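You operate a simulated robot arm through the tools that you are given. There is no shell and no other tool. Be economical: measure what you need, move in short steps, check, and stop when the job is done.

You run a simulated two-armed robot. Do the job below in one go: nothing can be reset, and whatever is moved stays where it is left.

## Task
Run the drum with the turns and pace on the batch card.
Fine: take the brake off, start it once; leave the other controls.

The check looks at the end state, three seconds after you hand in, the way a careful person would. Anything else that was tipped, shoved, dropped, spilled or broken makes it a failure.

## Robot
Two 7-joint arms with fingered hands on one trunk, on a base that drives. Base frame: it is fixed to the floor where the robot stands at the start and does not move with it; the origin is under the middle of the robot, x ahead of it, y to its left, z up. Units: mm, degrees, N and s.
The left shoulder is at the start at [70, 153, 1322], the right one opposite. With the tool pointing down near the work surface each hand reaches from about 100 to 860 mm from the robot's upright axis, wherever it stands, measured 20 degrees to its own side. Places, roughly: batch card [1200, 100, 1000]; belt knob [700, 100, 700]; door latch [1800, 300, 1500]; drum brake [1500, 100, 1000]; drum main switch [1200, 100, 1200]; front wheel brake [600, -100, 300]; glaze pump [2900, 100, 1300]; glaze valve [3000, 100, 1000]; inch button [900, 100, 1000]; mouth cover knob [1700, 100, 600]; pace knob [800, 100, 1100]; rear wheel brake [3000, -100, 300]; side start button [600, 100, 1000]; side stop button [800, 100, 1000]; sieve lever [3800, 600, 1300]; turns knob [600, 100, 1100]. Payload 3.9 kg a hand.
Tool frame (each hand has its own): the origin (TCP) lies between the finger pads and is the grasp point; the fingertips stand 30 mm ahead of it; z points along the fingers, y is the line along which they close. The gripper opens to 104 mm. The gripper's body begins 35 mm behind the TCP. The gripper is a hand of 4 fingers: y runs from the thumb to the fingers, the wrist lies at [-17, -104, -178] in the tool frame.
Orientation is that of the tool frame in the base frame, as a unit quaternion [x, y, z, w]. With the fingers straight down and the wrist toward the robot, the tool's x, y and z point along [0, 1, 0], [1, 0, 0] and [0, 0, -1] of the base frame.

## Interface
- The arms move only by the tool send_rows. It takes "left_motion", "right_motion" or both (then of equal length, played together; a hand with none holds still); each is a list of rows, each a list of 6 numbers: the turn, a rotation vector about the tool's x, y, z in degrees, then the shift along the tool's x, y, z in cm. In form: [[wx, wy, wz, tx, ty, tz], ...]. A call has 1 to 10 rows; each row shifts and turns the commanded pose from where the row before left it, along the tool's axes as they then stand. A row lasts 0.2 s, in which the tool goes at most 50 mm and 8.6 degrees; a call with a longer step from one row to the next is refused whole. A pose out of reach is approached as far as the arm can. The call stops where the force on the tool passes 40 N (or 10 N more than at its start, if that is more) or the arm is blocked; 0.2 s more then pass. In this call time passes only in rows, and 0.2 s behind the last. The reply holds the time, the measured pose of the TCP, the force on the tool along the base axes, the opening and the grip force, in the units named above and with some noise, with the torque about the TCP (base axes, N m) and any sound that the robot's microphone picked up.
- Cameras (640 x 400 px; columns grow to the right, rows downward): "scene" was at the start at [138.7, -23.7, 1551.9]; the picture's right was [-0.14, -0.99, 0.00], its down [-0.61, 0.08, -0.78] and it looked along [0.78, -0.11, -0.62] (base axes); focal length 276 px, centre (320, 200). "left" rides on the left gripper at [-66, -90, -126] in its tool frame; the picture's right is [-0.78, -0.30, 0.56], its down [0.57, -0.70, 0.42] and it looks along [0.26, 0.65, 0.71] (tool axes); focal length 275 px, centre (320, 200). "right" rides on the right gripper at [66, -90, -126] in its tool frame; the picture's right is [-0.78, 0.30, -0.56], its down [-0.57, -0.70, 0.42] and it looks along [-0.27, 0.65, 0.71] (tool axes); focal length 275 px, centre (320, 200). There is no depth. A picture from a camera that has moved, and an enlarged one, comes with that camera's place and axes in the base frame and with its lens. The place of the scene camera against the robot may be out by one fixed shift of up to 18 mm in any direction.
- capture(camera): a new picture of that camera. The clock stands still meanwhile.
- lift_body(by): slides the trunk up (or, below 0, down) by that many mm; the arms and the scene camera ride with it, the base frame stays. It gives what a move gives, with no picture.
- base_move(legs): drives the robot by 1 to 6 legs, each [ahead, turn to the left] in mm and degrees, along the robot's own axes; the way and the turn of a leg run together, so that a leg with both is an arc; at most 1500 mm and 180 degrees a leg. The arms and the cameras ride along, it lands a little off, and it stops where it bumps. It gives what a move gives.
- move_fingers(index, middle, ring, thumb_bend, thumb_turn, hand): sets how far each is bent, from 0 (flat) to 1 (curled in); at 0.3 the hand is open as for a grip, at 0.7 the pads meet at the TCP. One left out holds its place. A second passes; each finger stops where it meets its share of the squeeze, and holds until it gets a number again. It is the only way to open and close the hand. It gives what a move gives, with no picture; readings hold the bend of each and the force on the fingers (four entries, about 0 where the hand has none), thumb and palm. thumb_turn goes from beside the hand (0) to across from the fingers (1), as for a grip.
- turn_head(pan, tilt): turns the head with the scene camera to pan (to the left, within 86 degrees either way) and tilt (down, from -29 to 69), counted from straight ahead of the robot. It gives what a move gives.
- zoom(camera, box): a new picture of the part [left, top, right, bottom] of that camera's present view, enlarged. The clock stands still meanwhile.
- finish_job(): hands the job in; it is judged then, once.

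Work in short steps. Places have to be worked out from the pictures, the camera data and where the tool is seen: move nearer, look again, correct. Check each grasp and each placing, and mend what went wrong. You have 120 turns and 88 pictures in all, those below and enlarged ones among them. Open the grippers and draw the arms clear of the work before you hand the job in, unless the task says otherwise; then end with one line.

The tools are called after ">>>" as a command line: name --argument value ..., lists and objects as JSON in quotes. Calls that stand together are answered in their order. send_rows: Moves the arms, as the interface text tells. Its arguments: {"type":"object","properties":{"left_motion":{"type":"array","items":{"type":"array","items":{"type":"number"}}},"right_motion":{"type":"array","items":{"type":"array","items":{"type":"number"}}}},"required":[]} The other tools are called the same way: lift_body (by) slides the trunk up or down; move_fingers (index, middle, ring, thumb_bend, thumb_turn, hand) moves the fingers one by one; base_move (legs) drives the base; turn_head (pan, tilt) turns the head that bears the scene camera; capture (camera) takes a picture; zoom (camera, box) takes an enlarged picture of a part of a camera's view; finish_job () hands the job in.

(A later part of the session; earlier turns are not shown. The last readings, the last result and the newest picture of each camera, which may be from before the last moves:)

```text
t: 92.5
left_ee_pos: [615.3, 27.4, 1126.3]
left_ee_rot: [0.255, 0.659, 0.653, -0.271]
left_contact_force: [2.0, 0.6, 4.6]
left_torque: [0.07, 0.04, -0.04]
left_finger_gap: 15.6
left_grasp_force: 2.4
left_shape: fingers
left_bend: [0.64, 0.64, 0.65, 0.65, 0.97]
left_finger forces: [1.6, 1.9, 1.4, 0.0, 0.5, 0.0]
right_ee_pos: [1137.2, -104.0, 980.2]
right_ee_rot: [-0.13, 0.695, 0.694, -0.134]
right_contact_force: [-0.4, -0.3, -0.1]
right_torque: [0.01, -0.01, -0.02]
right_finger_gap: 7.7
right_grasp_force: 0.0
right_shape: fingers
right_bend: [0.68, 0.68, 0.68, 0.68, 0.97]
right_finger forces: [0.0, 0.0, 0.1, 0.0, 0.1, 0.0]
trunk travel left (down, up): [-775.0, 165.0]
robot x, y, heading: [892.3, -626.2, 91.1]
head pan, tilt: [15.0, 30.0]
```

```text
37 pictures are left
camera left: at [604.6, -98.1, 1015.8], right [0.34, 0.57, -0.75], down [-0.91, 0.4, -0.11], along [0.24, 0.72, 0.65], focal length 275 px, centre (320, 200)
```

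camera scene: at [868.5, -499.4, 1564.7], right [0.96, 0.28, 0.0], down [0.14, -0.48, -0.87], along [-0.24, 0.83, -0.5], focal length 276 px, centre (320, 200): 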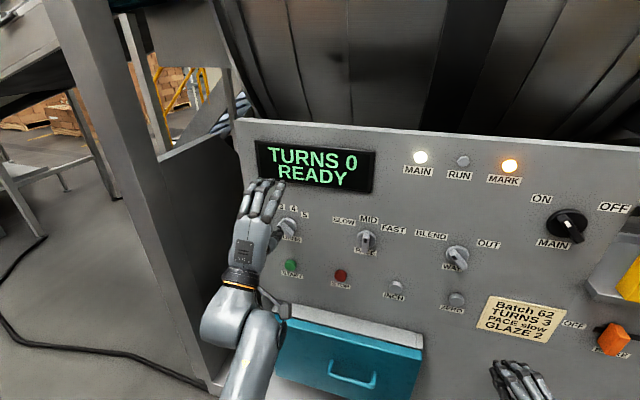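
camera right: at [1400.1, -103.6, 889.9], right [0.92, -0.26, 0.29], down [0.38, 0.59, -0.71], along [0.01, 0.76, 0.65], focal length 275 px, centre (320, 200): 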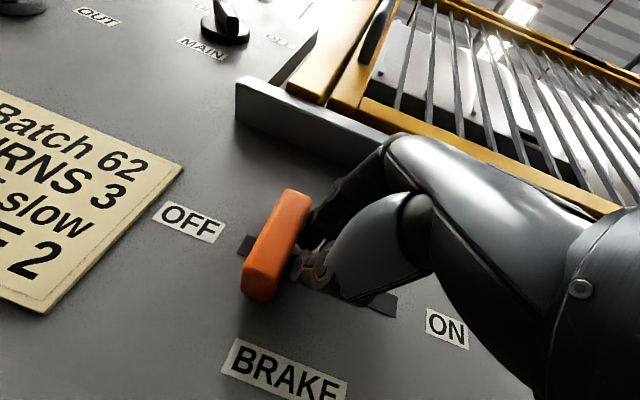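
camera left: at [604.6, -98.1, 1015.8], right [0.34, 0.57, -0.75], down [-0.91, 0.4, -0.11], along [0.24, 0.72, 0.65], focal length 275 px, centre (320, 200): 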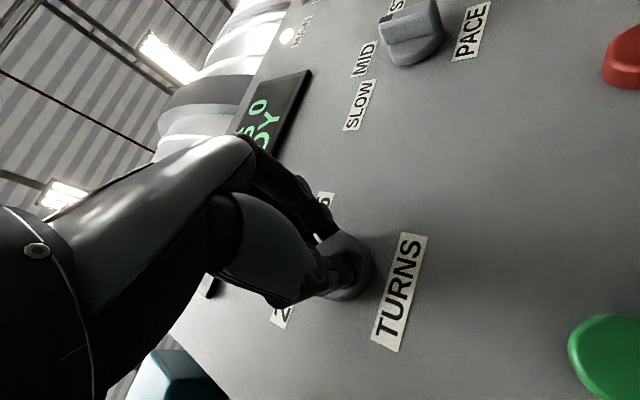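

Bar is gripped by the fingers (15.6 mm gap). I squeeze a bit more and then turn 38° clockwise towards 3.

>>> move_fingers --hand "left" --index 0.68 --middle 0.68 --ring 0.68 --thumb_bend 0.7

>>> send_rows --left_motion '[[0, 0, 6, 0, 0, 0], [0, 0, 6, 0, 0, 0], [0, 0, 6, 0, 0, 0], [0, 0, 6, 0, 0, 0], [0, 0, 6, 0, 0, 0], [0, 0, 6, 0, 0, 0]]'

>>> capture --camera "left"

>>> zoom --camera "scene" --box '[220, 170, 350, 251]'

```text
t: 93.5
left_ee_pos: [616.8, 28.7, 1126.8]
left_ee_rot: [0.253, 0.66, 0.653, -0.271]
left_contact_force: [2.7, 0.5, 5.5]
left_torque: [0.08, 0.07, -0.05]
left_finger_gap: 14.1
left_grasp_force: 5.7
left_shape: fingers
left_bend: [0.65, 0.65, 0.65, 0.67, 0.97]
left_finger forces: [2.7, 3.2, 2.7, 0.1, 2.6, 0.0]
right_ee_pos: [1138.3, -104.4, 980.2]
right_ee_rot: [-0.13, 0.695, 0.694, -0.135]
right_contact_force: [0.1, 0.3, 0.2]
right_torque: [0.02, 0.0, 0.01]
right_finger_gap: 7.5
right_grasp_force: 0.0
right_shape: fingers
right_bend: [0.68, 0.68, 0.68, 0.68, 0.97]
right_finger forces: [0.1, 0.0, 0.1, 0.0, 0.1, 0.1]
trunk travel left (down, up): [-775.0, 165.0]
robot x, y, heading: [893.6, -625.2, 91.1]
head pan, tilt: [15.0, 30.0]
```

```text
t: 94.8
left_ee_pos: [615.1, 27.3, 1127.0]
left_ee_rot: [0.445, 0.549, 0.536, -0.461]
left_contact_force: [-0.5, 0.8, 2.3]
left_torque: [0.06, 0.01, 0.0]
left_finger_gap: 14.1
left_grasp_force: 3.8
left_shape: fingers
left_bend: [0.65, 0.66, 0.67, 0.67, 0.97]
left_finger forces: [2.3, 1.5, 0.4, 0.0, 4.1, 0.0]
right_ee_pos: [1135.4, -103.0, 980.2]
right_ee_rot: [-0.13, 0.695, 0.694, -0.136]
right_contact_force: [-0.3, 0.1, 0.2]
right_torque: [0.0, 0.01, -0.02]
right_finger_gap: 7.7
right_grasp_force: 0.0
right_shape: fingers
right_bend: [0.68, 0.68, 0.68, 0.68, 0.97]
right_finger forces: [0.0, 0.0, 0.0, 0.1, 0.1, 0.1]
trunk travel left (down, up): [-775.0, 165.0]
robot x, y, heading: [893.3, -626.7, 91.3]
head pan, tilt: [15.0, 30.0]
```

```text
36 pictures are left
camera left: at [542.4, -100.2, 1044.7], right [-0.17, 0.55, -0.82], down [-0.8, 0.4, 0.44], along [0.57, 0.73, 0.38], focal length 275 px, centre (320, 200)
```

left: 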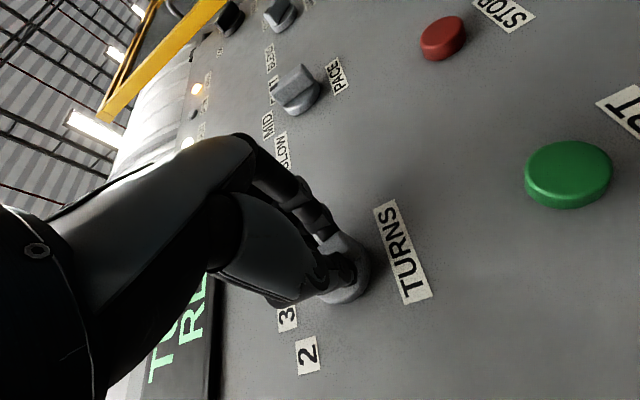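

```text
4.92 times, centred on (285, 210) of scene
camera zoom: at [868.2, -500.5, 1564.7], right [0.96, 0.28, 0.0], down [0.14, -0.48, -0.87], along [-0.24, 0.83, -0.5], focal length 1358 px, centre (492, 148)
```

zoom: 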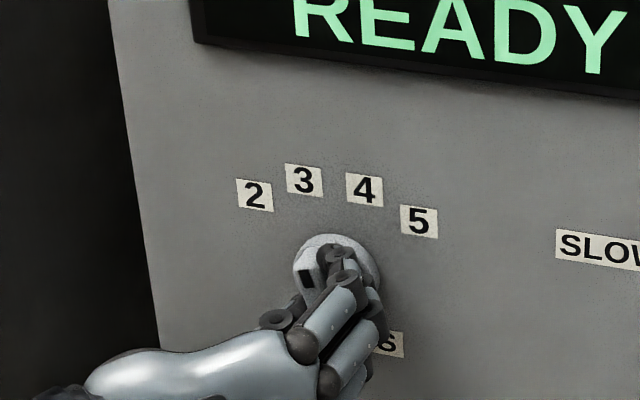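

The knob turned with the hand. I open and back off to see where it points.

>>> move_fingers --hand "left" --index 0.5 --middle 0.5 --ring 0.5 --thumb_bend 0.5

>>> send_rows --left_motion '[[0, 0, 0, 0, 0, -4], [0, 0, 0, 0, 0, -4], [0, 0, 0, -3, 0, -2]]'

>>> zoom --camera "scene" --box '[220, 160, 380, 260]'

>>> capture --camera "left"

```text
t: 95.8
left_ee_pos: [616.5, 28.0, 1125.8]
left_ee_rot: [0.445, 0.549, 0.538, -0.46]
left_contact_force: [-0.1, 0.2, 0.5]
left_torque: [-0.02, 0.0, 0.04]
left_finger_gap: 53.3
left_grasp_force: 0.1
left_shape: fingers
left_bend: [0.5, 0.5, 0.5, 0.5, 0.97]
left_finger forces: [0.0, 0.1, 0.0, 0.0, 0.0, 0.0]
right_ee_pos: [1136.1, -103.5, 979.9]
right_ee_rot: [-0.13, 0.695, 0.694, -0.135]
right_contact_force: [0.1, 0.2, -0.5]
right_torque: [-0.01, 0.0, -0.02]
right_finger_gap: 7.5
right_grasp_force: 0.0
right_shape: fingers
right_bend: [0.68, 0.68, 0.68, 0.68, 0.97]
right_finger forces: [0.0, 0.1, 0.0, 0.0, 0.0, 0.1]
trunk travel left (down, up): [-775.0, 165.0]
robot x, y, heading: [890.5, -627.3, 91.3]
head pan, tilt: [15.0, 30.0]
```

```text
t: 96.7
left_ee_pos: [625.5, -73.9, 1097.0]
left_ee_rot: [0.446, 0.549, 0.537, -0.46]
left_contact_force: [0.0, -0.1, 0.2]
left_torque: [0.01, 0.0, 0.07]
left_finger_gap: 53.3
left_grasp_force: 0.0
left_shape: fingers
left_bend: [0.5, 0.5, 0.5, 0.5, 0.97]
left_finger forces: [0.1, 0.1, 0.0, 0.0, 0.0, 0.0]
right_ee_pos: [1136.4, -102.3, 980.6]
right_ee_rot: [-0.129, 0.696, 0.694, -0.134]
right_contact_force: [-0.1, 0.1, -0.7]
right_torque: [0.01, 0.03, 0.01]
right_finger_gap: 7.6
right_grasp_force: 0.0
right_shape: fingers
right_bend: [0.68, 0.68, 0.68, 0.68, 0.97]
right_finger forces: [0.0, 0.0, 0.0, 0.0, 0.0, 0.0]
trunk travel left (down, up): [-775.0, 165.0]
robot x, y, heading: [889.3, -626.8, 91.4]
head pan, tilt: [15.0, 30.0]
```

```text
4.00 times, centred on (300, 210) of scene
camera zoom: at [869.1, -499.9, 1564.8], right [0.96, 0.28, 0.0], down [0.14, -0.48, -0.87], along [-0.24, 0.83, -0.5], focal length 1104 px, centre (400, 160)
```

zoom: 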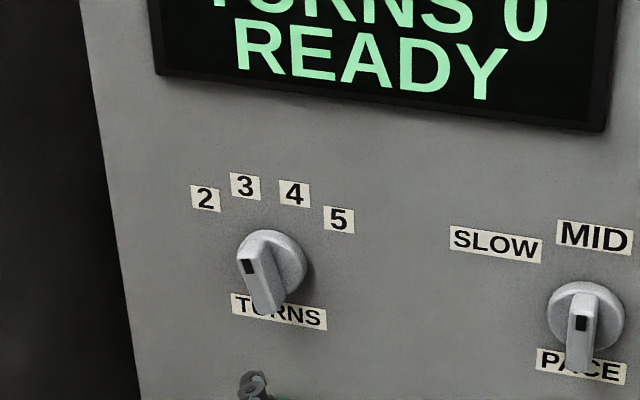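

```text
33 pictures are left
camera left: at [550.7, -202.0, 1016.0], right [-0.17, 0.55, -0.82], down [-0.8, 0.4, 0.44], along [0.57, 0.73, 0.38], focal length 275 px, centre (320, 200)
```

left: 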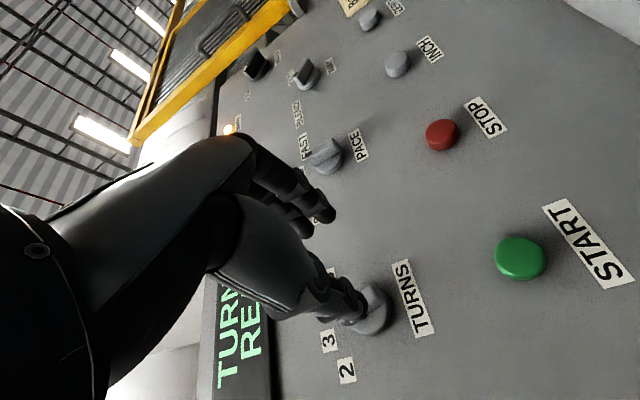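

It points about at 3; a tighter zoom to check against the label.

>>> zoom --camera "scene" --box '[260, 195, 324, 243]'

```text
8.33 times, centred on (292, 219) of scene
camera zoom: at [869.1, -499.9, 1564.8], right [0.96, 0.28, 0.0], down [0.14, -0.48, -0.87], along [-0.24, 0.83, -0.5], focal length 2299 px, centre (553, 42)
```

zoom: 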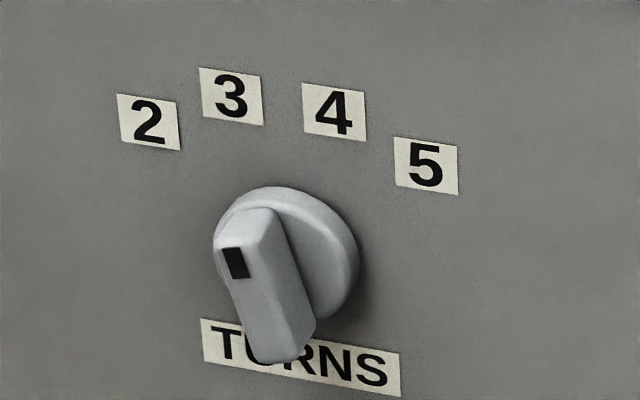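

The bar sits at about −15° (positions appear to be ±45/±15), i.e. on 3. Next PACE: roll to 90° and move the left hand in front of it.

>>> send_rows --left_motion '[[0, 0, 5, 0, 0, 0], [0, 0, 5, 0, 0, 0], [0, 0, 0, 0.56, 4.1, 0], [0, 0, 0, 0.56, 4.1, 0], [0, 0, 0, 0.56, 4.1, 0], [0, 0, 0, 0.56, 4.1, 0], [0, 0, 0, 0.56, 4.1, 0]]'

>>> capture --camera "left"

```text
t: 98.2
left_ee_pos: [831.4, -66.4, 1125.2]
left_ee_rot: [0.492, 0.508, 0.495, -0.505]
left_contact_force: [-1.7, -0.6, 0.4]
left_torque: [0.01, -0.06, 0.02]
left_finger_gap: 53.4
left_grasp_force: 0.1
left_shape: fingers
left_bend: [0.5, 0.5, 0.5, 0.5, 0.97]
left_finger forces: [0.0, 0.1, 0.0, 0.0, 0.1, 0.0]
right_ee_pos: [1137.1, -102.7, 979.6]
right_ee_rot: [-0.13, 0.695, 0.694, -0.135]
right_contact_force: [0.1, -0.4, -0.7]
right_torque: [0.0, -0.02, 0.01]
right_finger_gap: 7.6
right_grasp_force: 0.0
right_shape: fingers
right_bend: [0.68, 0.68, 0.68, 0.68, 0.97]
right_finger forces: [0.1, 0.0, 0.1, 0.0, 0.1, 0.1]
trunk travel left (down, up): [-775.0, 165.0]
robot x, y, heading: [894.0, -624.4, 91.0]
head pan, tilt: [15.0, 30.0]
```

```text
31 pictures are left
camera left: at [744.5, -194.2, 1059.4], right [-0.31, 0.55, -0.78], down [-0.72, 0.41, 0.57], along [0.63, 0.73, 0.27], focal length 275 px, centre (320, 200)
```

left: 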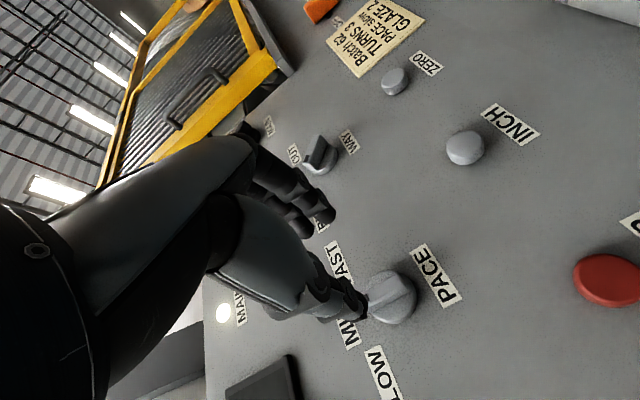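

The thumb hides the bar; I open the thumb to check lateral alignment.

>>> move_fingers --hand "left" --thumb_bend 0.2

>>> zoom --camera "left" --box '[240, 200, 480, 350]'

>>> zoom --camera "scene" --box '[310, 190, 438, 270]'

```text
t: 99.2
left_ee_pos: [829.1, -66.0, 1127.1]
left_ee_rot: [0.491, 0.508, 0.494, -0.506]
left_contact_force: [0.7, 0.0, -0.4]
left_torque: [0.0, 0.02, -0.03]
left_finger_gap: 87.1
left_grasp_force: 0.0
left_shape: fingers
left_bend: [0.5, 0.5, 0.5, 0.2, 0.97]
left_finger forces: [0.1, 0.0, 0.0, 0.1, 0.0, 0.0]
right_ee_pos: [1135.6, -103.5, 980.3]
right_ee_rot: [-0.13, 0.695, 0.694, -0.134]
right_contact_force: [-0.5, -0.1, 1.0]
right_torque: [-0.02, 0.03, -0.03]
right_finger_gap: 7.8
right_grasp_force: 0.0
right_shape: fingers
right_bend: [0.68, 0.68, 0.68, 0.68, 0.97]
right_finger forces: [0.0, 0.0, 0.0, 0.1, 0.0, 0.0]
trunk travel left (down, up): [-775.0, 165.0]
robot x, y, heading: [894.8, -625.1, 91.1]
head pan, tilt: [15.0, 30.0]
```

```text
2.67 times, centred on (360, 275) of left
camera zoom: at [742.9, -194.9, 1059.3], right [-0.31, 0.55, -0.78], down [-0.72, 0.41, 0.57], along [0.63, 0.73, 0.27], focal length 734 px, centre (213, 0)
```

zoom: 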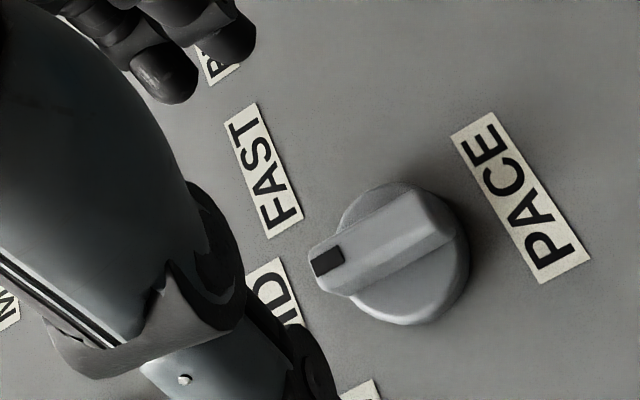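

```text
5.00 times, centred on (374, 230) of scene
camera zoom: at [868.6, -500.4, 1564.8], right [0.96, 0.28, 0.0], down [0.14, -0.48, -0.87], along [-0.24, 0.83, -0.5], focal length 1380 px, centre (50, 50)
```

zoom: 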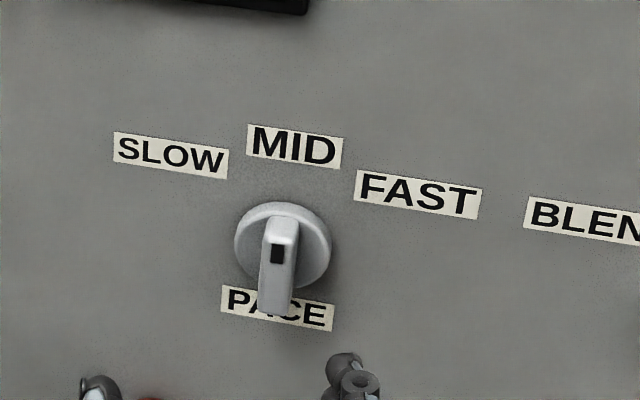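

Alignment is within 5 mm. I correct, restore the thumb, and advance to the bar as with TURNS.

>>> move_fingers --hand "left" --thumb_bend 0.5

>>> send_rows --left_motion '[[0, 0, 0, 0.2, -0.4, 0], [0, 0, 0, 0, 0, 3], [0, 0, 0, 0, 0, 3], [0, 0, 0, 0, 0, 2]]'

>>> zoom --camera "left" --box '[240, 180, 480, 330]'

>>> zoom --camera "scene" --box '[310, 190, 438, 270]'

```text
t: 100.2
left_ee_pos: [830.6, -66.3, 1126.6]
left_ee_rot: [0.491, 0.509, 0.495, -0.505]
left_contact_force: [0.2, 0.3, -1.1]
left_torque: [0.02, 0.0, 0.01]
left_finger_gap: 53.8
left_grasp_force: 0.1
left_shape: fingers
left_bend: [0.5, 0.5, 0.5, 0.5, 0.97]
left_finger forces: [0.0, 0.0, 0.0, 0.1, 0.0, 0.1]
right_ee_pos: [1136.0, -102.3, 980.1]
right_ee_rot: [-0.131, 0.695, 0.694, -0.136]
right_contact_force: [0.5, -0.1, 0.1]
right_torque: [0.0, 0.01, 0.01]
right_finger_gap: 7.4
right_grasp_force: 0.1
right_shape: fingers
right_bend: [0.68, 0.68, 0.68, 0.68, 0.97]
right_finger forces: [0.0, 0.0, 0.1, 0.0, 0.1, 0.0]
trunk travel left (down, up): [-775.0, 165.0]
robot x, y, heading: [888.1, -621.5, 91.3]
head pan, tilt: [15.0, 30.0]
```

```text
t: 101.2
left_ee_pos: [822.0, 16.0, 1126.4]
left_ee_rot: [0.492, 0.509, 0.495, -0.504]
left_contact_force: [-0.8, -0.1, -0.3]
left_torque: [-0.02, 0.0, 0.02]
left_finger_gap: 53.8
left_grasp_force: 0.0
left_shape: fingers
left_bend: [0.5, 0.5, 0.5, 0.5, 0.97]
left_finger forces: [0.1, 0.1, 0.0, 0.0, 0.1, 0.0]
right_ee_pos: [1137.2, -103.8, 979.3]
right_ee_rot: [-0.13, 0.695, 0.694, -0.134]
right_contact_force: [0.3, 0.1, -0.6]
right_torque: [0.0, -0.04, 0.02]
right_finger_gap: 7.3
right_grasp_force: 0.0
right_shape: fingers
right_bend: [0.68, 0.68, 0.68, 0.68, 0.97]
right_finger forces: [0.0, 0.1, 0.0, 0.0, 0.0, 0.0]
trunk travel left (down, up): [-775.0, 165.0]
robot x, y, heading: [892.7, -629.6, 91.4]
head pan, tilt: [15.0, 30.0]
```

```text
2.67 times, centred on (360, 255) of left
camera zoom: at [736.0, -112.9, 1060.9], right [-0.31, 0.55, -0.78], down [-0.72, 0.41, 0.57], along [0.63, 0.73, 0.27], focal length 734 px, centre (213, 53)
```

zoom: 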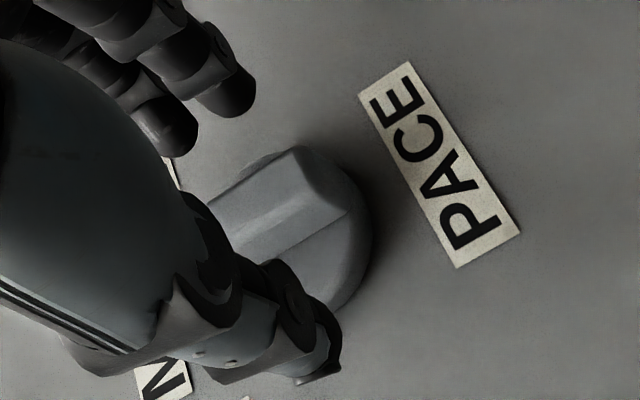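

```text
5.00 times, centred on (374, 230) of scene
camera zoom: at [868.5, -500.2, 1564.7], right [0.96, 0.28, 0.0], down [0.14, -0.48, -0.87], along [-0.24, 0.83, -0.5], focal length 1380 px, centre (50, 50)
```

zoom: 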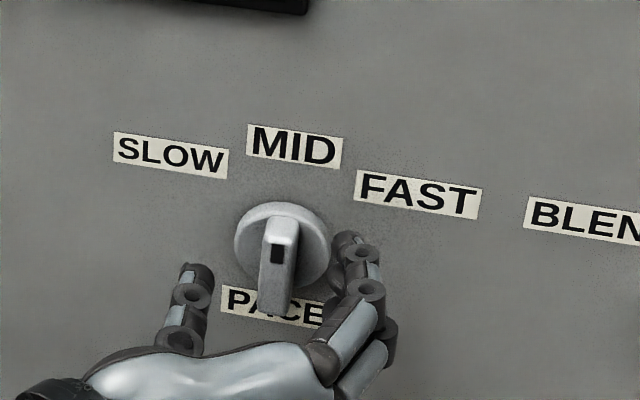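

The bar is centred between thumb and fingers. Advance 13 mm, close and squeeze.

>>> send_rows --left_motion '[[0, 0, 0, 0.2, 0, 0.7], [0, 0, 0, 0.2, 0, 0.6]]'

>>> move_fingers --hand "left" --index 0.67 --middle 0.67 --ring 0.67 --thumb_bend 0.69

>>> zoom --camera "scene" --box '[310, 190, 438, 270]'

```text
t: 101.8
left_ee_pos: [823.0, 28.5, 1133.7]
left_ee_rot: [0.492, 0.508, 0.495, -0.505]
left_contact_force: [-0.7, 0.5, -0.7]
left_torque: [-0.01, 0.02, 0.02]
left_finger_gap: 54.0
left_grasp_force: 0.1
left_shape: fingers
left_bend: [0.5, 0.5, 0.5, 0.5, 0.97]
left_finger forces: [0.1, 0.0, 0.0, 0.0, 0.0, 0.0]
right_ee_pos: [1137.6, -102.1, 980.0]
right_ee_rot: [-0.13, 0.696, 0.694, -0.136]
right_contact_force: [-0.2, 0.5, 0.5]
right_torque: [0.01, 0.0, 0.03]
right_finger_gap: 7.6
right_grasp_force: 0.1
right_shape: fingers
right_bend: [0.68, 0.68, 0.68, 0.68, 0.97]
right_finger forces: [0.0, 0.0, 0.0, 0.0, 0.0, 0.0]
trunk travel left (down, up): [-775.0, 165.0]
robot x, y, heading: [892.7, -624.7, 91.0]
head pan, tilt: [15.0, 30.0]
```

```text
t: 102.8
left_ee_pos: [823.7, 26.9, 1131.1]
left_ee_rot: [0.491, 0.508, 0.496, -0.505]
left_contact_force: [2.5, -0.2, -0.3]
left_torque: [-0.06, 0.01, -0.01]
left_finger_gap: 14.4
left_grasp_force: 3.6
left_shape: fingers
left_bend: [0.64, 0.65, 0.67, 0.67, 0.97]
left_finger forces: [2.3, 2.4, 0.1, 0.1, 2.3, 0.1]
right_ee_pos: [1137.5, -103.4, 981.3]
right_ee_rot: [-0.131, 0.695, 0.694, -0.135]
right_contact_force: [0.1, -0.1, -0.6]
right_torque: [0.02, 0.02, 0.01]
right_finger_gap: 7.4
right_grasp_force: 0.1
right_shape: fingers
right_bend: [0.68, 0.68, 0.68, 0.68, 0.97]
right_finger forces: [0.1, 0.1, 0.1, 0.1, 0.0, 0.0]
trunk travel left (down, up): [-775.0, 165.0]
robot x, y, heading: [895.8, -627.6, 91.4]
head pan, tilt: [15.0, 30.0]
```

```text
5.00 times, centred on (374, 230) of scene
camera zoom: at [869.3, -500.3, 1564.8], right [0.96, 0.28, 0.0], down [0.14, -0.48, -0.87], along [-0.24, 0.83, -0.5], focal length 1380 px, centre (50, 50)
```

zoom: 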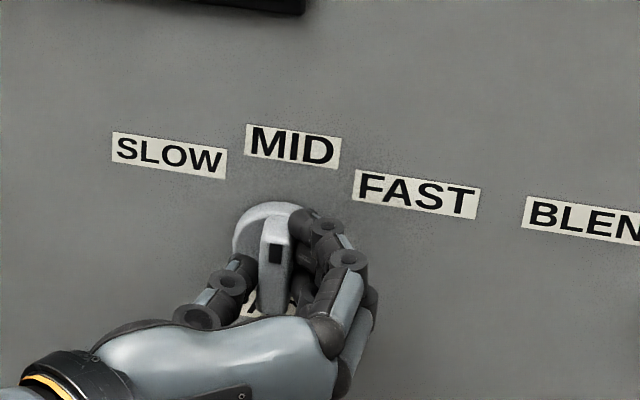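

Gripped well. I turn 45° counter-clockwise.

>>> send_rows --left_motion '[[0, 0, -6, 0, 0, 0], [0, 0, -6, 0, 0, 0], [0, 0, -6, 0, 0, 0], [0, 0, -6, 0, 0, 0], [0, 0, -6, 0, 0, 0], [0, 0, -6, 0, 0, 0], [0, 0, -6, 0, 0, 0], [0, 0, -4, 0, 0, 0]]'

>>> zoom --camera "scene" --box '[310, 190, 438, 270]'

```text
t: 104.7
left_ee_pos: [822.7, 26.4, 1132.5]
left_ee_rot: [0.252, 0.66, 0.653, -0.271]
left_contact_force: [0.0, 0.2, -0.7]
left_torque: [-0.01, 0.07, -0.03]
left_finger_gap: 14.5
left_grasp_force: 3.3
left_shape: fingers
left_bend: [0.65, 0.65, 0.67, 0.66, 0.97]
left_finger forces: [1.1, 1.9, 0.0, 0.0, 3.6, 0.1]
right_ee_pos: [1136.2, -103.2, 979.8]
right_ee_rot: [-0.13, 0.695, 0.694, -0.134]
right_contact_force: [0.0, 0.2, 0.1]
right_torque: [0.01, -0.02, 0.0]
right_finger_gap: 7.7
right_grasp_force: 0.0
right_shape: fingers
right_bend: [0.68, 0.68, 0.68, 0.68, 0.97]
right_finger forces: [0.0, 0.1, 0.0, 0.1, 0.1, 0.0]
trunk travel left (down, up): [-775.0, 165.0]
robot x, y, heading: [894.5, -624.4, 91.4]
head pan, tilt: [15.0, 30.0]
```

```text
5.00 times, centred on (374, 230) of scene
camera zoom: at [869.0, -500.2, 1564.7], right [0.96, 0.28, 0.0], down [0.14, -0.48, -0.87], along [-0.24, 0.83, -0.5], focal length 1380 px, centre (50, 50)
```

zoom: 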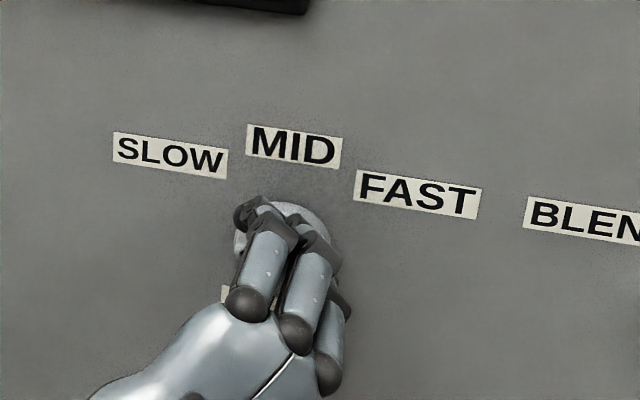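

Release and back off to check.

>>> move_fingers --hand "left" --index 0.5 --middle 0.5 --ring 0.5 --thumb_bend 0.5

>>> send_rows --left_motion '[[0, 0, 0, 0, 0, -4], [0, 0, 0, 0, 0, -4], [0, 0, 0, 0, -4, 0], [0, 0, 0, 0, -4, 0], [0, 0, 0, 0, -4, 0]]'

>>> zoom --camera "scene" --box '[240, 170, 400, 270]'

```text
t: 105.7
left_ee_pos: [822.7, 26.9, 1132.1]
left_ee_rot: [0.254, 0.66, 0.653, -0.271]
left_contact_force: [0.3, 0.3, 0.4]
left_torque: [0.0, 0.01, 0.05]
left_finger_gap: 53.1
left_grasp_force: 0.2
left_shape: fingers
left_bend: [0.5, 0.5, 0.5, 0.5, 0.97]
left_finger forces: [0.0, 0.0, 0.1, 0.0, 0.1, 0.2]
right_ee_pos: [1136.6, -102.5, 981.8]
right_ee_rot: [-0.13, 0.695, 0.694, -0.135]
right_contact_force: [0.3, 0.5, 0.2]
right_torque: [-0.01, 0.03, 0.0]
right_finger_gap: 7.6
right_grasp_force: 0.1
right_shape: fingers
right_bend: [0.68, 0.68, 0.68, 0.68, 0.97]
right_finger forces: [0.0, 0.1, 0.1, 0.1, 0.0, 0.0]
trunk travel left (down, up): [-775.0, 165.0]
robot x, y, heading: [891.5, -624.6, 91.2]
head pan, tilt: [15.0, 30.0]
```

```text
t: 106.8
left_ee_pos: [740.1, -55.8, 1043.8]
left_ee_rot: [0.253, 0.66, 0.653, -0.271]
left_contact_force: [-0.3, -0.2, 0.6]
left_torque: [0.01, 0.01, -0.01]
left_finger_gap: 53.6
left_grasp_force: 0.1
left_shape: fingers
left_bend: [0.5, 0.5, 0.5, 0.5, 0.97]
left_finger forces: [0.0, 0.0, 0.0, 0.0, 0.0, 0.0]
right_ee_pos: [1135.2, -102.5, 979.8]
right_ee_rot: [-0.13, 0.695, 0.694, -0.133]
right_contact_force: [-0.6, -0.6, -0.1]
right_torque: [0.02, -0.01, 0.01]
right_finger_gap: 7.6
right_grasp_force: 0.1
right_shape: fingers
right_bend: [0.68, 0.68, 0.68, 0.68, 0.97]
right_finger forces: [0.1, 0.0, 0.1, 0.1, 0.0, 0.0]
trunk travel left (down, up): [-775.0, 165.0]
robot x, y, heading: [889.8, -624.9, 91.3]
head pan, tilt: [15.0, 30.0]
```

```text
4.00 times, centred on (320, 220) of scene
camera zoom: at [867.5, -500.6, 1564.8], right [0.96, 0.28, 0.0], down [0.14, -0.48, -0.87], along [-0.24, 0.83, -0.5], focal length 1104 px, centre (320, 120)
```

zoom: 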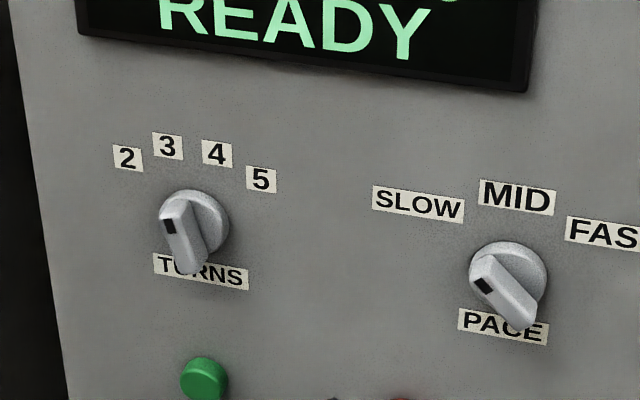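

TURNS on 3, PACE on SLOW. Now to START: move the left hand in front of it, and close the fingers to a firm tip.

>>> send_rows --left_motion '[[0, 0, 0, 1.9, -3.73, 0], [0, 0, 0, 1.9, -3.73, 0], [0, 0, 0, 1.9, -3.73, 0]]'

>>> move_fingers --hand "left" --index 0.69 --middle 0.69 --ring 0.69 --thumb_bend 0.69

>>> capture --camera "left"

>>> zoom --camera "scene" --box '[230, 200, 390, 300]'

```text
t: 107.7
left_ee_pos: [621.5, -60.6, 1005.9]
left_ee_rot: [0.253, 0.66, 0.653, -0.271]
left_contact_force: [0.2, 0.7, 0.3]
left_torque: [0.01, -0.03, -0.04]
left_finger_gap: 53.5
left_grasp_force: 0.1
left_shape: fingers
left_bend: [0.5, 0.5, 0.5, 0.5, 0.97]
left_finger forces: [0.0, 0.0, 0.0, 0.0, 0.0, 0.0]
right_ee_pos: [1135.9, -102.2, 980.0]
right_ee_rot: [-0.13, 0.695, 0.694, -0.134]
right_contact_force: [-0.1, -0.6, -0.7]
right_torque: [-0.02, 0.02, 0.03]
right_finger_gap: 7.6
right_grasp_force: 0.1
right_shape: fingers
right_bend: [0.68, 0.68, 0.68, 0.68, 0.97]
right_finger forces: [0.0, 0.0, 0.0, 0.1, 0.1, 0.0]
trunk travel left (down, up): [-775.0, 165.0]
robot x, y, heading: [889.3, -623.6, 91.2]
head pan, tilt: [15.0, 30.0]
```

```text
t: 108.7
left_ee_pos: [621.6, -61.5, 1004.8]
left_ee_rot: [0.254, 0.66, 0.652, -0.271]
left_contact_force: [1.0, 0.8, 0.4]
left_torque: [0.0, 0.01, 0.04]
left_finger_gap: 5.8
left_grasp_force: 0.1
left_shape: fingers
left_bend: [0.69, 0.69, 0.69, 0.69, 0.97]
left_finger forces: [0.0, 0.1, 0.0, 0.1, 0.0, 0.1]
right_ee_pos: [1137.4, -102.1, 980.0]
right_ee_rot: [-0.13, 0.695, 0.694, -0.135]
right_contact_force: [-0.1, 0.4, -0.2]
right_torque: [0.01, -0.05, 0.02]
right_finger_gap: 7.3
right_grasp_force: 0.0
right_shape: fingers
right_bend: [0.68, 0.68, 0.68, 0.68, 0.97]
right_finger forces: [0.0, 0.0, 0.0, 0.0, 0.0, 0.0]
trunk travel left (down, up): [-775.0, 165.0]
robot x, y, heading: [892.8, -626.5, 91.2]
head pan, tilt: [15.0, 30.0]
```

```text
23 pictures are left
camera left: at [611.5, -187.3, 893.8], right [0.34, 0.57, -0.75], down [-0.91, 0.4, -0.11], along [0.24, 0.72, 0.65], focal length 275 px, centre (320, 200)
```

left: 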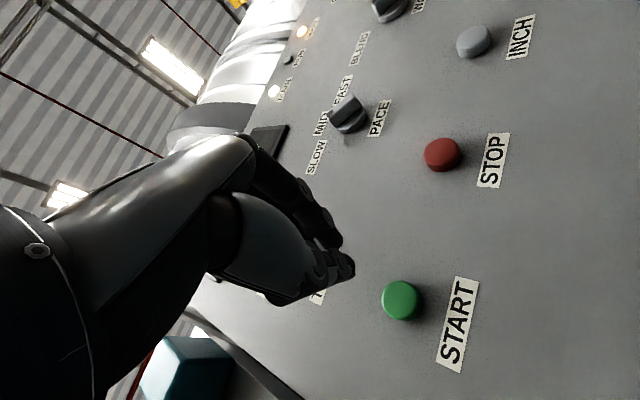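

```text
4.00 times, centred on (310, 250) of scene
camera zoom: at [868.5, -500.4, 1564.8], right [0.96, 0.28, 0.0], down [0.14, -0.48, -0.87], along [-0.24, 0.83, -0.5], focal length 1104 px, centre (360, 0)
```

zoom: 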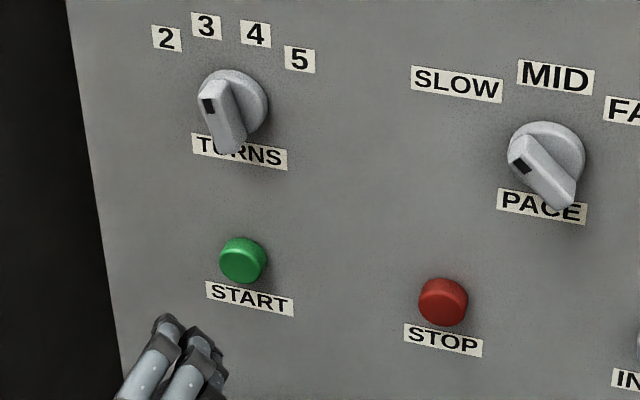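

The button lies ~5 mm left and ~15 mm below the tool axis. I correct and advance 65 mm, short of touching.

>>> send_rows --left_motion '[[0, 0, 0, -0.66, -1.44, 0], [0, 0, 0, 0, 0, 3.5], [0, 0, 0, 0, 0, 3]]'

>>> capture --camera "left"

>>> zoom --camera "scene" --box '[230, 200, 390, 300]'

```text
t: 109.5
left_ee_pos: [616.8, 4.7, 987.4]
left_ee_rot: [0.253, 0.661, 0.652, -0.272]
left_contact_force: [-0.3, 0.0, 0.1]
left_torque: [-0.01, 0.01, 0.01]
left_finger_gap: 5.8
left_grasp_force: 0.1
left_shape: fingers
left_bend: [0.69, 0.69, 0.69, 0.69, 0.97]
left_finger forces: [0.1, 0.1, 0.0, 0.0, 0.0, 0.0]
right_ee_pos: [1136.7, -102.3, 980.3]
right_ee_rot: [-0.13, 0.696, 0.694, -0.134]
right_contact_force: [-0.1, -0.7, 0.3]
right_torque: [0.03, -0.01, 0.01]
right_finger_gap: 7.8
right_grasp_force: 0.1
right_shape: fingers
right_bend: [0.68, 0.68, 0.68, 0.68, 0.97]
right_finger forces: [0.0, 0.0, 0.0, 0.1, 0.0, 0.0]
trunk travel left (down, up): [-775.0, 165.0]
robot x, y, heading: [892.0, -624.8, 90.9]
head pan, tilt: [15.0, 30.0]
```

```text
21 pictures are left
camera left: at [604.8, -121.2, 877.2], right [0.34, 0.57, -0.75], down [-0.91, 0.4, -0.11], along [0.24, 0.72, 0.65], focal length 275 px, centre (320, 200)
```

left: 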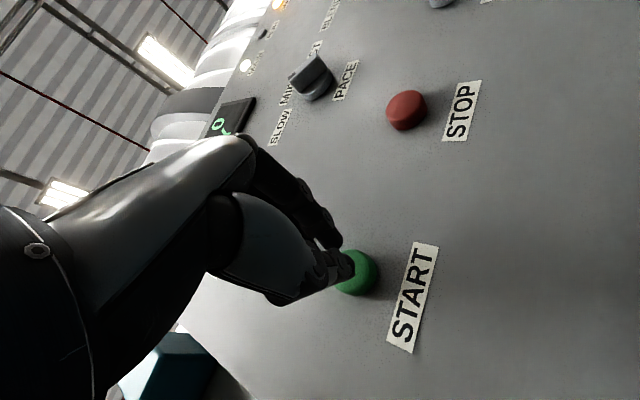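

```text
4.00 times, centred on (310, 250) of scene
camera zoom: at [868.8, -499.1, 1564.6], right [0.96, 0.28, 0.0], down [0.14, -0.48, -0.87], along [-0.24, 0.83, -0.5], focal length 1104 px, centre (360, 0)
```

zoom: 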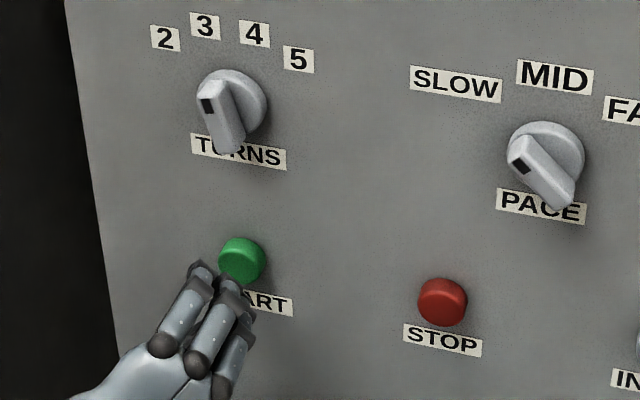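

Aligned on the green button. I press once: advance 31 mm and draw back in the same call.

>>> send_rows --left_motion '[[0, 0, 0, 0, 0, 1.5], [0, 0, 0, 0, 0, 0.6], [0, 0, 0, 0, 0, 0.5], [0, 0, 0, 0, 0, 0.5], [0, 0, 0, 0, 0, -2], [0, 0, 0, 0, 0, -4]]'

>>> capture --camera "scene"

```text
t: 110.8
left_ee_pos: [618.3, -23.7, 991.5]
left_ee_rot: [0.254, 0.659, 0.654, -0.272]
left_contact_force: [-0.3, -0.7, -0.2]
left_torque: [-0.04, -0.01, -0.01]
left_finger_gap: 4.9
left_grasp_force: 0.0
left_shape: fingers
left_bend: [0.69, 0.69, 0.69, 0.69, 0.97]
left_finger forces: [0.0, 0.1, 0.0, 0.1, 0.1, 0.0]
right_ee_pos: [1135.8, -104.2, 982.2]
right_ee_rot: [-0.131, 0.695, 0.695, -0.134]
right_contact_force: [-0.2, 0.1, -0.4]
right_torque: [-0.02, -0.02, -0.02]
right_finger_gap: 7.8
right_grasp_force: 0.0
right_shape: fingers
right_bend: [0.68, 0.68, 0.68, 0.68, 0.97]
right_finger forces: [0.1, 0.0, 0.0, 0.0, 0.1, 0.1]
trunk travel left (down, up): [-775.0, 165.0]
robot x, y, heading: [891.5, -628.1, 91.1]
head pan, tilt: [15.0, 30.0]
heard: click
```

```text
19 pictures are left
camera scene: at [868.4, -503.4, 1565.1], right [0.96, 0.28, 0.0], down [0.14, -0.48, -0.87], along [-0.24, 0.83, -0.5], focal length 276 px, centre (320, 200)
```

scene: 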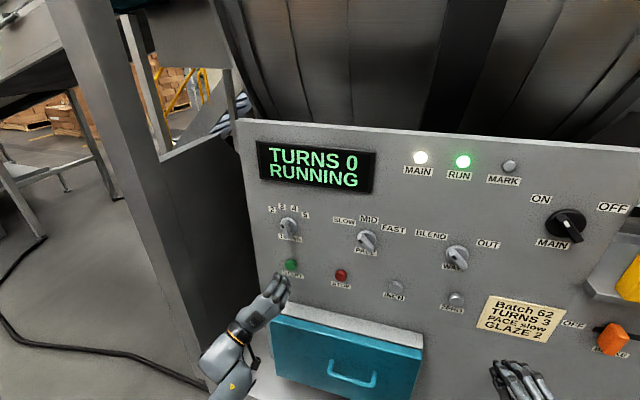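

RUN is lit and display says RUNNING. I open both hands and drive straight back, clear of the panel.

>>> base_move --legs '[[-250, 0]]'

>>> move_fingers --hand "left" --index 0.3 --middle 0.3 --ring 0.3 --thumb_bend 0.3

>>> move_fingers --hand "right" --index 0.3 --middle 0.3 --ring 0.3 --thumb_bend 0.3

>>> capture --camera "scene"

```text
t: 112.6
left_ee_pos: [624.6, -264.3, 989.1]
left_ee_rot: [0.255, 0.66, 0.653, -0.271]
left_contact_force: [-0.4, -0.2, -0.3]
left_torque: [0.02, -0.01, -0.01]
left_finger_gap: 5.2
left_grasp_force: 0.1
left_shape: fingers
left_bend: [0.69, 0.69, 0.69, 0.69, 0.97]
left_finger forces: [0.1, 0.0, 0.0, 0.0, 0.1, 0.1]
right_ee_pos: [1142.3, -345.8, 979.5]
right_ee_rot: [-0.129, 0.696, 0.694, -0.133]
right_contact_force: [-0.3, 0.0, 0.2]
right_torque: [0.02, -0.01, 0.02]
right_finger_gap: 7.5
right_grasp_force: 0.0
right_shape: fingers
right_bend: [0.68, 0.68, 0.68, 0.68, 0.97]
right_finger forces: [0.1, 0.0, 0.0, 0.0, 0.1, 0.0]
trunk travel left (down, up): [-775.0, 165.0]
robot x, y, heading: [897.7, -869.0, 91.2]
head pan, tilt: [15.0, 30.0]
```

```text
t: 113.6
left_ee_pos: [623.8, -265.8, 989.8]
left_ee_rot: [0.254, 0.66, 0.654, -0.271]
left_contact_force: [0.1, 0.0, -0.1]
left_torque: [-0.02, -0.01, 0.02]
left_finger_gap: 104.0
left_grasp_force: 0.1
left_shape: fingers
left_bend: [0.3, 0.3, 0.3, 0.3, 0.97]
left_finger forces: [0.0, 0.0, 0.1, 0.1, 0.0, 0.0]
right_ee_pos: [1141.3, -346.0, 979.3]
right_ee_rot: [-0.13, 0.695, 0.694, -0.135]
right_contact_force: [0.0, 0.2, -0.4]
right_torque: [0.0, 0.0, 0.0]
right_finger_gap: 7.6
right_grasp_force: 0.1
right_shape: fingers
right_bend: [0.68, 0.68, 0.68, 0.68, 0.97]
right_finger forces: [0.0, 0.0, 0.1, 0.0, 0.0, 0.1]
trunk travel left (down, up): [-775.0, 165.0]
robot x, y, heading: [898.9, -868.3, 91.2]
head pan, tilt: [15.0, 30.0]
```

```text
t: 114.6
left_ee_pos: [624.2, -265.7, 990.3]
left_ee_rot: [0.254, 0.66, 0.654, -0.27]
left_contact_force: [0.8, -0.4, 0.7]
left_torque: [0.0, -0.03, -0.01]
left_finger_gap: 104.3
left_grasp_force: 0.1
left_shape: fingers
left_bend: [0.3, 0.3, 0.3, 0.3, 0.97]
left_finger forces: [0.0, 0.0, 0.1, 0.1, 0.0, 0.0]
right_ee_pos: [1142.6, -345.8, 980.3]
right_ee_rot: [-0.129, 0.695, 0.694, -0.134]
right_contact_force: [-0.3, -0.6, -1.3]
right_torque: [0.0, -0.01, -0.01]
right_finger_gap: 104.6
right_grasp_force: 0.0
right_shape: fingers
right_bend: [0.3, 0.3, 0.3, 0.3, 0.97]
right_finger forces: [0.0, 0.0, 0.1, 0.0, 0.1, 0.0]
trunk travel left (down, up): [-775.0, 165.0]
robot x, y, heading: [898.0, -866.5, 90.9]
head pan, tilt: [15.0, 30.0]
```

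```text
18 pictures are left
camera scene: at [873.6, -743.8, 1564.8], right [0.96, 0.28, 0.0], down [0.14, -0.48, -0.87], along [-0.24, 0.83, -0.5], focal length 276 px, centre (320, 200)
```

scene: 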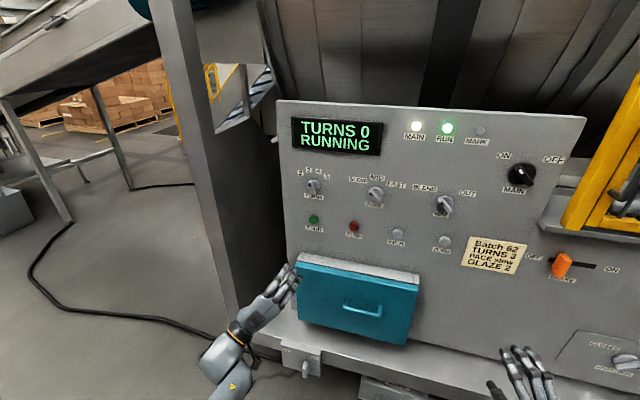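

Drum is turning slowly. I let time pass with idle rows and watch the display.

>>> send_rows --left_motion '[[0, 0, 0, 0, 0, 0], [0, 0, 0, 0, 0, 0], [0, 0, 0, 0, 0, 0], [0, 0, 0, 0, 0, 0], [0, 0, 0, 0, 0, 0], [0, 0, 0, 0, 0, 0], [0, 0, 0, 0, 0, 0], [0, 0, 0, 0, 0, 0], [0, 0, 0, 0, 0, 0], [0, 0, 0, 0, 0, 0]]'

>>> send_rows --left_motion '[[0, 0, 0, 0, 0, 0], [0, 0, 0, 0, 0, 0], [0, 0, 0, 0, 0, 0], [0, 0, 0, 0, 0, 0], [0, 0, 0, 0, 0, 0], [0, 0, 0, 0, 0, 0], [0, 0, 0, 0, 0, 0], [0, 0, 0, 0, 0, 0], [0, 0, 0, 0, 0, 0], [0, 0, 0, 0, 0, 0]]'

>>> send_rows --left_motion '[[0, 0, 0, 0, 0, 0], [0, 0, 0, 0, 0, 0], [0, 0, 0, 0, 0, 0], [0, 0, 0, 0, 0, 0], [0, 0, 0, 0, 0, 0], [0, 0, 0, 0, 0, 0], [0, 0, 0, 0, 0, 0], [0, 0, 0, 0, 0, 0], [0, 0, 0, 0, 0, 0], [0, 0, 0, 0, 0, 0]]'

>>> zoom --camera "scene" --box '[270, 90, 430, 190]'

```text
t: 116.8
left_ee_pos: [624.2, -266.7, 989.3]
left_ee_rot: [0.255, 0.66, 0.653, -0.271]
left_contact_force: [0.4, -0.1, -0.1]
left_torque: [0.01, -0.04, -0.04]
left_finger_gap: 104.2
left_grasp_force: 0.1
left_shape: fingers
left_bend: [0.3, 0.3, 0.3, 0.3, 0.97]
left_finger forces: [0.1, 0.0, 0.1, 0.1, 0.0, 0.0]
right_ee_pos: [1142.1, -346.4, 980.7]
right_ee_rot: [-0.13, 0.695, 0.694, -0.134]
right_contact_force: [-0.1, 0.0, 0.3]
right_torque: [0.02, -0.01, 0.0]
right_finger_gap: 104.0
right_grasp_force: 0.0
right_shape: fingers
right_bend: [0.3, 0.3, 0.3, 0.3, 0.97]
right_finger forces: [0.0, 0.0, 0.0, 0.0, 0.0, 0.1]
trunk travel left (down, up): [-775.0, 165.0]
robot x, y, heading: [896.5, -867.7, 91.1]
head pan, tilt: [15.0, 30.0]
```

```text
t: 119.0
left_ee_pos: [623.8, -266.4, 989.5]
left_ee_rot: [0.254, 0.66, 0.653, -0.271]
left_contact_force: [0.0, -0.2, -0.7]
left_torque: [-0.01, 0.02, 0.02]
left_finger_gap: 104.2
left_grasp_force: 0.0
left_shape: fingers
left_bend: [0.3, 0.3, 0.3, 0.3, 0.97]
left_finger forces: [0.1, 0.0, 0.0, 0.1, 0.1, 0.1]
right_ee_pos: [1141.2, -346.7, 980.1]
right_ee_rot: [-0.131, 0.695, 0.694, -0.135]
right_contact_force: [-0.4, 0.1, 0.3]
right_torque: [0.03, 0.03, 0.01]
right_finger_gap: 104.1
right_grasp_force: 0.1
right_shape: fingers
right_bend: [0.3, 0.3, 0.3, 0.3, 0.97]
right_finger forces: [0.1, 0.1, 0.1, 0.0, 0.0, 0.0]
trunk travel left (down, up): [-775.0, 165.0]
robot x, y, heading: [893.3, -867.0, 91.2]
head pan, tilt: [15.0, 30.0]
```

```text
t: 121.2
left_ee_pos: [624.6, -266.1, 991.0]
left_ee_rot: [0.255, 0.66, 0.653, -0.271]
left_contact_force: [0.6, -0.4, 0.2]
left_torque: [0.01, 0.01, -0.01]
left_finger_gap: 104.4
left_grasp_force: 0.1
left_shape: fingers
left_bend: [0.3, 0.3, 0.3, 0.3, 0.97]
left_finger forces: [0.0, 0.1, 0.1, 0.0, 0.0, 0.1]
right_ee_pos: [1141.8, -347.3, 980.3]
right_ee_rot: [-0.13, 0.695, 0.694, -0.134]
right_contact_force: [-0.4, -0.3, 0.3]
right_torque: [0.0, -0.02, -0.02]
right_finger_gap: 104.2
right_grasp_force: 0.0
right_shape: fingers
right_bend: [0.3, 0.3, 0.3, 0.3, 0.97]
right_finger forces: [0.0, 0.0, 0.1, 0.0, 0.1, 0.0]
trunk travel left (down, up): [-775.0, 165.0]
robot x, y, heading: [898.2, -864.7, 91.4]
head pan, tilt: [15.0, 30.0]
```

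```text
4.00 times, centred on (350, 140) of scene
camera zoom: at [873.6, -743.8, 1564.8], right [0.96, 0.28, 0.0], down [0.14, -0.48, -0.87], along [-0.24, 0.83, -0.5], focal length 1104 px, centre (200, 440)
```

zoom: 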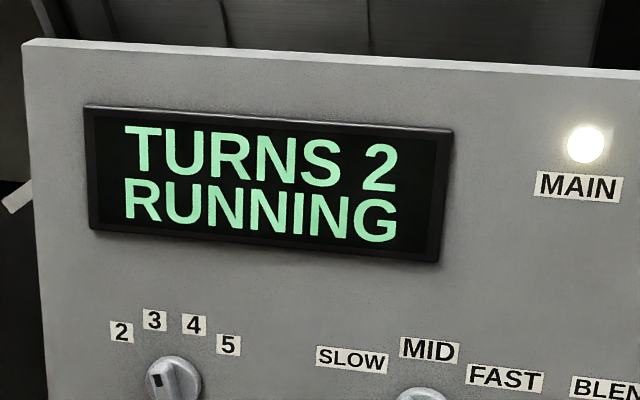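

Two turns done; I wait for the third.

>>> send_rows --left_motion '[[0, 0, 0, 0, 0, 0], [0, 0, 0, 0, 0, 0], [0, 0, 0, 0, 0, 0], [0, 0, 0, 0, 0, 0], [0, 0, 0, 0, 0, 0], [0, 0, 0, 0, 0, 0], [0, 0, 0, 0, 0, 0], [0, 0, 0, 0, 0, 0], [0, 0, 0, 0, 0, 0], [0, 0, 0, 0, 0, 0]]'

>>> send_rows --left_motion '[[0, 0, 0, 0, 0, 0], [0, 0, 0, 0, 0, 0], [0, 0, 0, 0, 0, 0], [0, 0, 0, 0, 0, 0], [0, 0, 0, 0, 0, 0], [0, 0, 0, 0, 0, 0], [0, 0, 0, 0, 0, 0], [0, 0, 0, 0, 0, 0], [0, 0, 0, 0, 0, 0], [0, 0, 0, 0, 0, 0]]'

>>> send_rows --left_motion '[[0, 0, 0, 0, 0, 0], [0, 0, 0, 0, 0, 0], [0, 0, 0, 0, 0, 0], [0, 0, 0, 0, 0, 0], [0, 0, 0, 0, 0, 0], [0, 0, 0, 0, 0, 0], [0, 0, 0, 0, 0, 0], [0, 0, 0, 0, 0, 0], [0, 0, 0, 0, 0, 0], [0, 0, 0, 0, 0, 0]]'

>>> capture --camera "scene"

```text
t: 123.4
left_ee_pos: [622.8, -265.3, 989.4]
left_ee_rot: [0.254, 0.66, 0.653, -0.272]
left_contact_force: [0.4, 0.6, 0.1]
left_torque: [0.0, -0.01, 0.03]
left_finger_gap: 104.3
left_grasp_force: 0.1
left_shape: fingers
left_bend: [0.3, 0.3, 0.3, 0.3, 0.97]
left_finger forces: [0.0, 0.0, 0.1, 0.0, 0.0, 0.1]
right_ee_pos: [1142.2, -346.4, 980.2]
right_ee_rot: [-0.129, 0.695, 0.694, -0.134]
right_contact_force: [-0.9, 0.4, 0.5]
right_torque: [-0.02, 0.03, -0.01]
right_finger_gap: 104.2
right_grasp_force: 0.1
right_shape: fingers
right_bend: [0.3, 0.3, 0.3, 0.3, 0.97]
right_finger forces: [0.0, 0.1, 0.0, 0.0, 0.0, 0.0]
trunk travel left (down, up): [-775.0, 165.0]
robot x, y, heading: [896.1, -868.0, 91.3]
head pan, tilt: [15.0, 30.0]
```

```text
t: 125.6
left_ee_pos: [624.1, -265.6, 989.0]
left_ee_rot: [0.254, 0.66, 0.653, -0.271]
left_contact_force: [-0.2, -0.6, 0.5]
left_torque: [-0.03, 0.0, 0.02]
left_finger_gap: 104.4
left_grasp_force: 0.1
left_shape: fingers
left_bend: [0.3, 0.3, 0.3, 0.3, 0.97]
left_finger forces: [0.0, 0.1, 0.1, 0.0, 0.1, 0.0]
right_ee_pos: [1140.9, -347.1, 981.6]
right_ee_rot: [-0.129, 0.696, 0.694, -0.134]
right_contact_force: [-0.8, 0.3, -0.1]
right_torque: [0.03, -0.02, 0.02]
right_finger_gap: 104.1
right_grasp_force: 0.1
right_shape: fingers
right_bend: [0.3, 0.3, 0.3, 0.3, 0.97]
right_finger forces: [0.0, 0.0, 0.0, 0.0, 0.1, 0.1]
trunk travel left (down, up): [-775.0, 165.0]
robot x, y, heading: [890.4, -871.2, 91.2]
head pan, tilt: [15.0, 30.0]
```

```text
t: 127.8
left_ee_pos: [624.3, -265.4, 991.4]
left_ee_rot: [0.254, 0.66, 0.653, -0.271]
left_contact_force: [-0.5, -1.0, 0.2]
left_torque: [0.01, 0.04, -0.02]
left_finger_gap: 104.3
left_grasp_force: 0.1
left_shape: fingers
left_bend: [0.3, 0.3, 0.3, 0.3, 0.97]
left_finger forces: [0.0, 0.0, 0.0, 0.1, 0.1, 0.1]
right_ee_pos: [1142.6, -345.7, 979.9]
right_ee_rot: [-0.13, 0.695, 0.694, -0.134]
right_contact_force: [0.8, -0.9, 1.0]
right_torque: [-0.04, -0.04, 0.02]
right_finger_gap: 104.2
right_grasp_force: 0.1
right_shape: fingers
right_bend: [0.3, 0.3, 0.3, 0.3, 0.97]
right_finger forces: [0.0, 0.0, 0.0, 0.0, 0.1, 0.0]
trunk travel left (down, up): [-775.0, 165.0]
robot x, y, heading: [894.7, -872.3, 91.2]
head pan, tilt: [15.0, 30.0]
```

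```text
16 pictures are left
camera scene: at [873.6, -743.8, 1564.8], right [0.96, 0.28, 0.0], down [0.14, -0.48, -0.87], along [-0.24, 0.83, -0.5], focal length 276 px, centre (320, 200)
```

scene: 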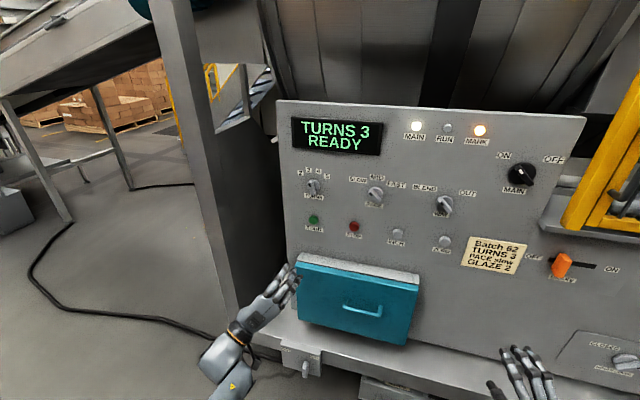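

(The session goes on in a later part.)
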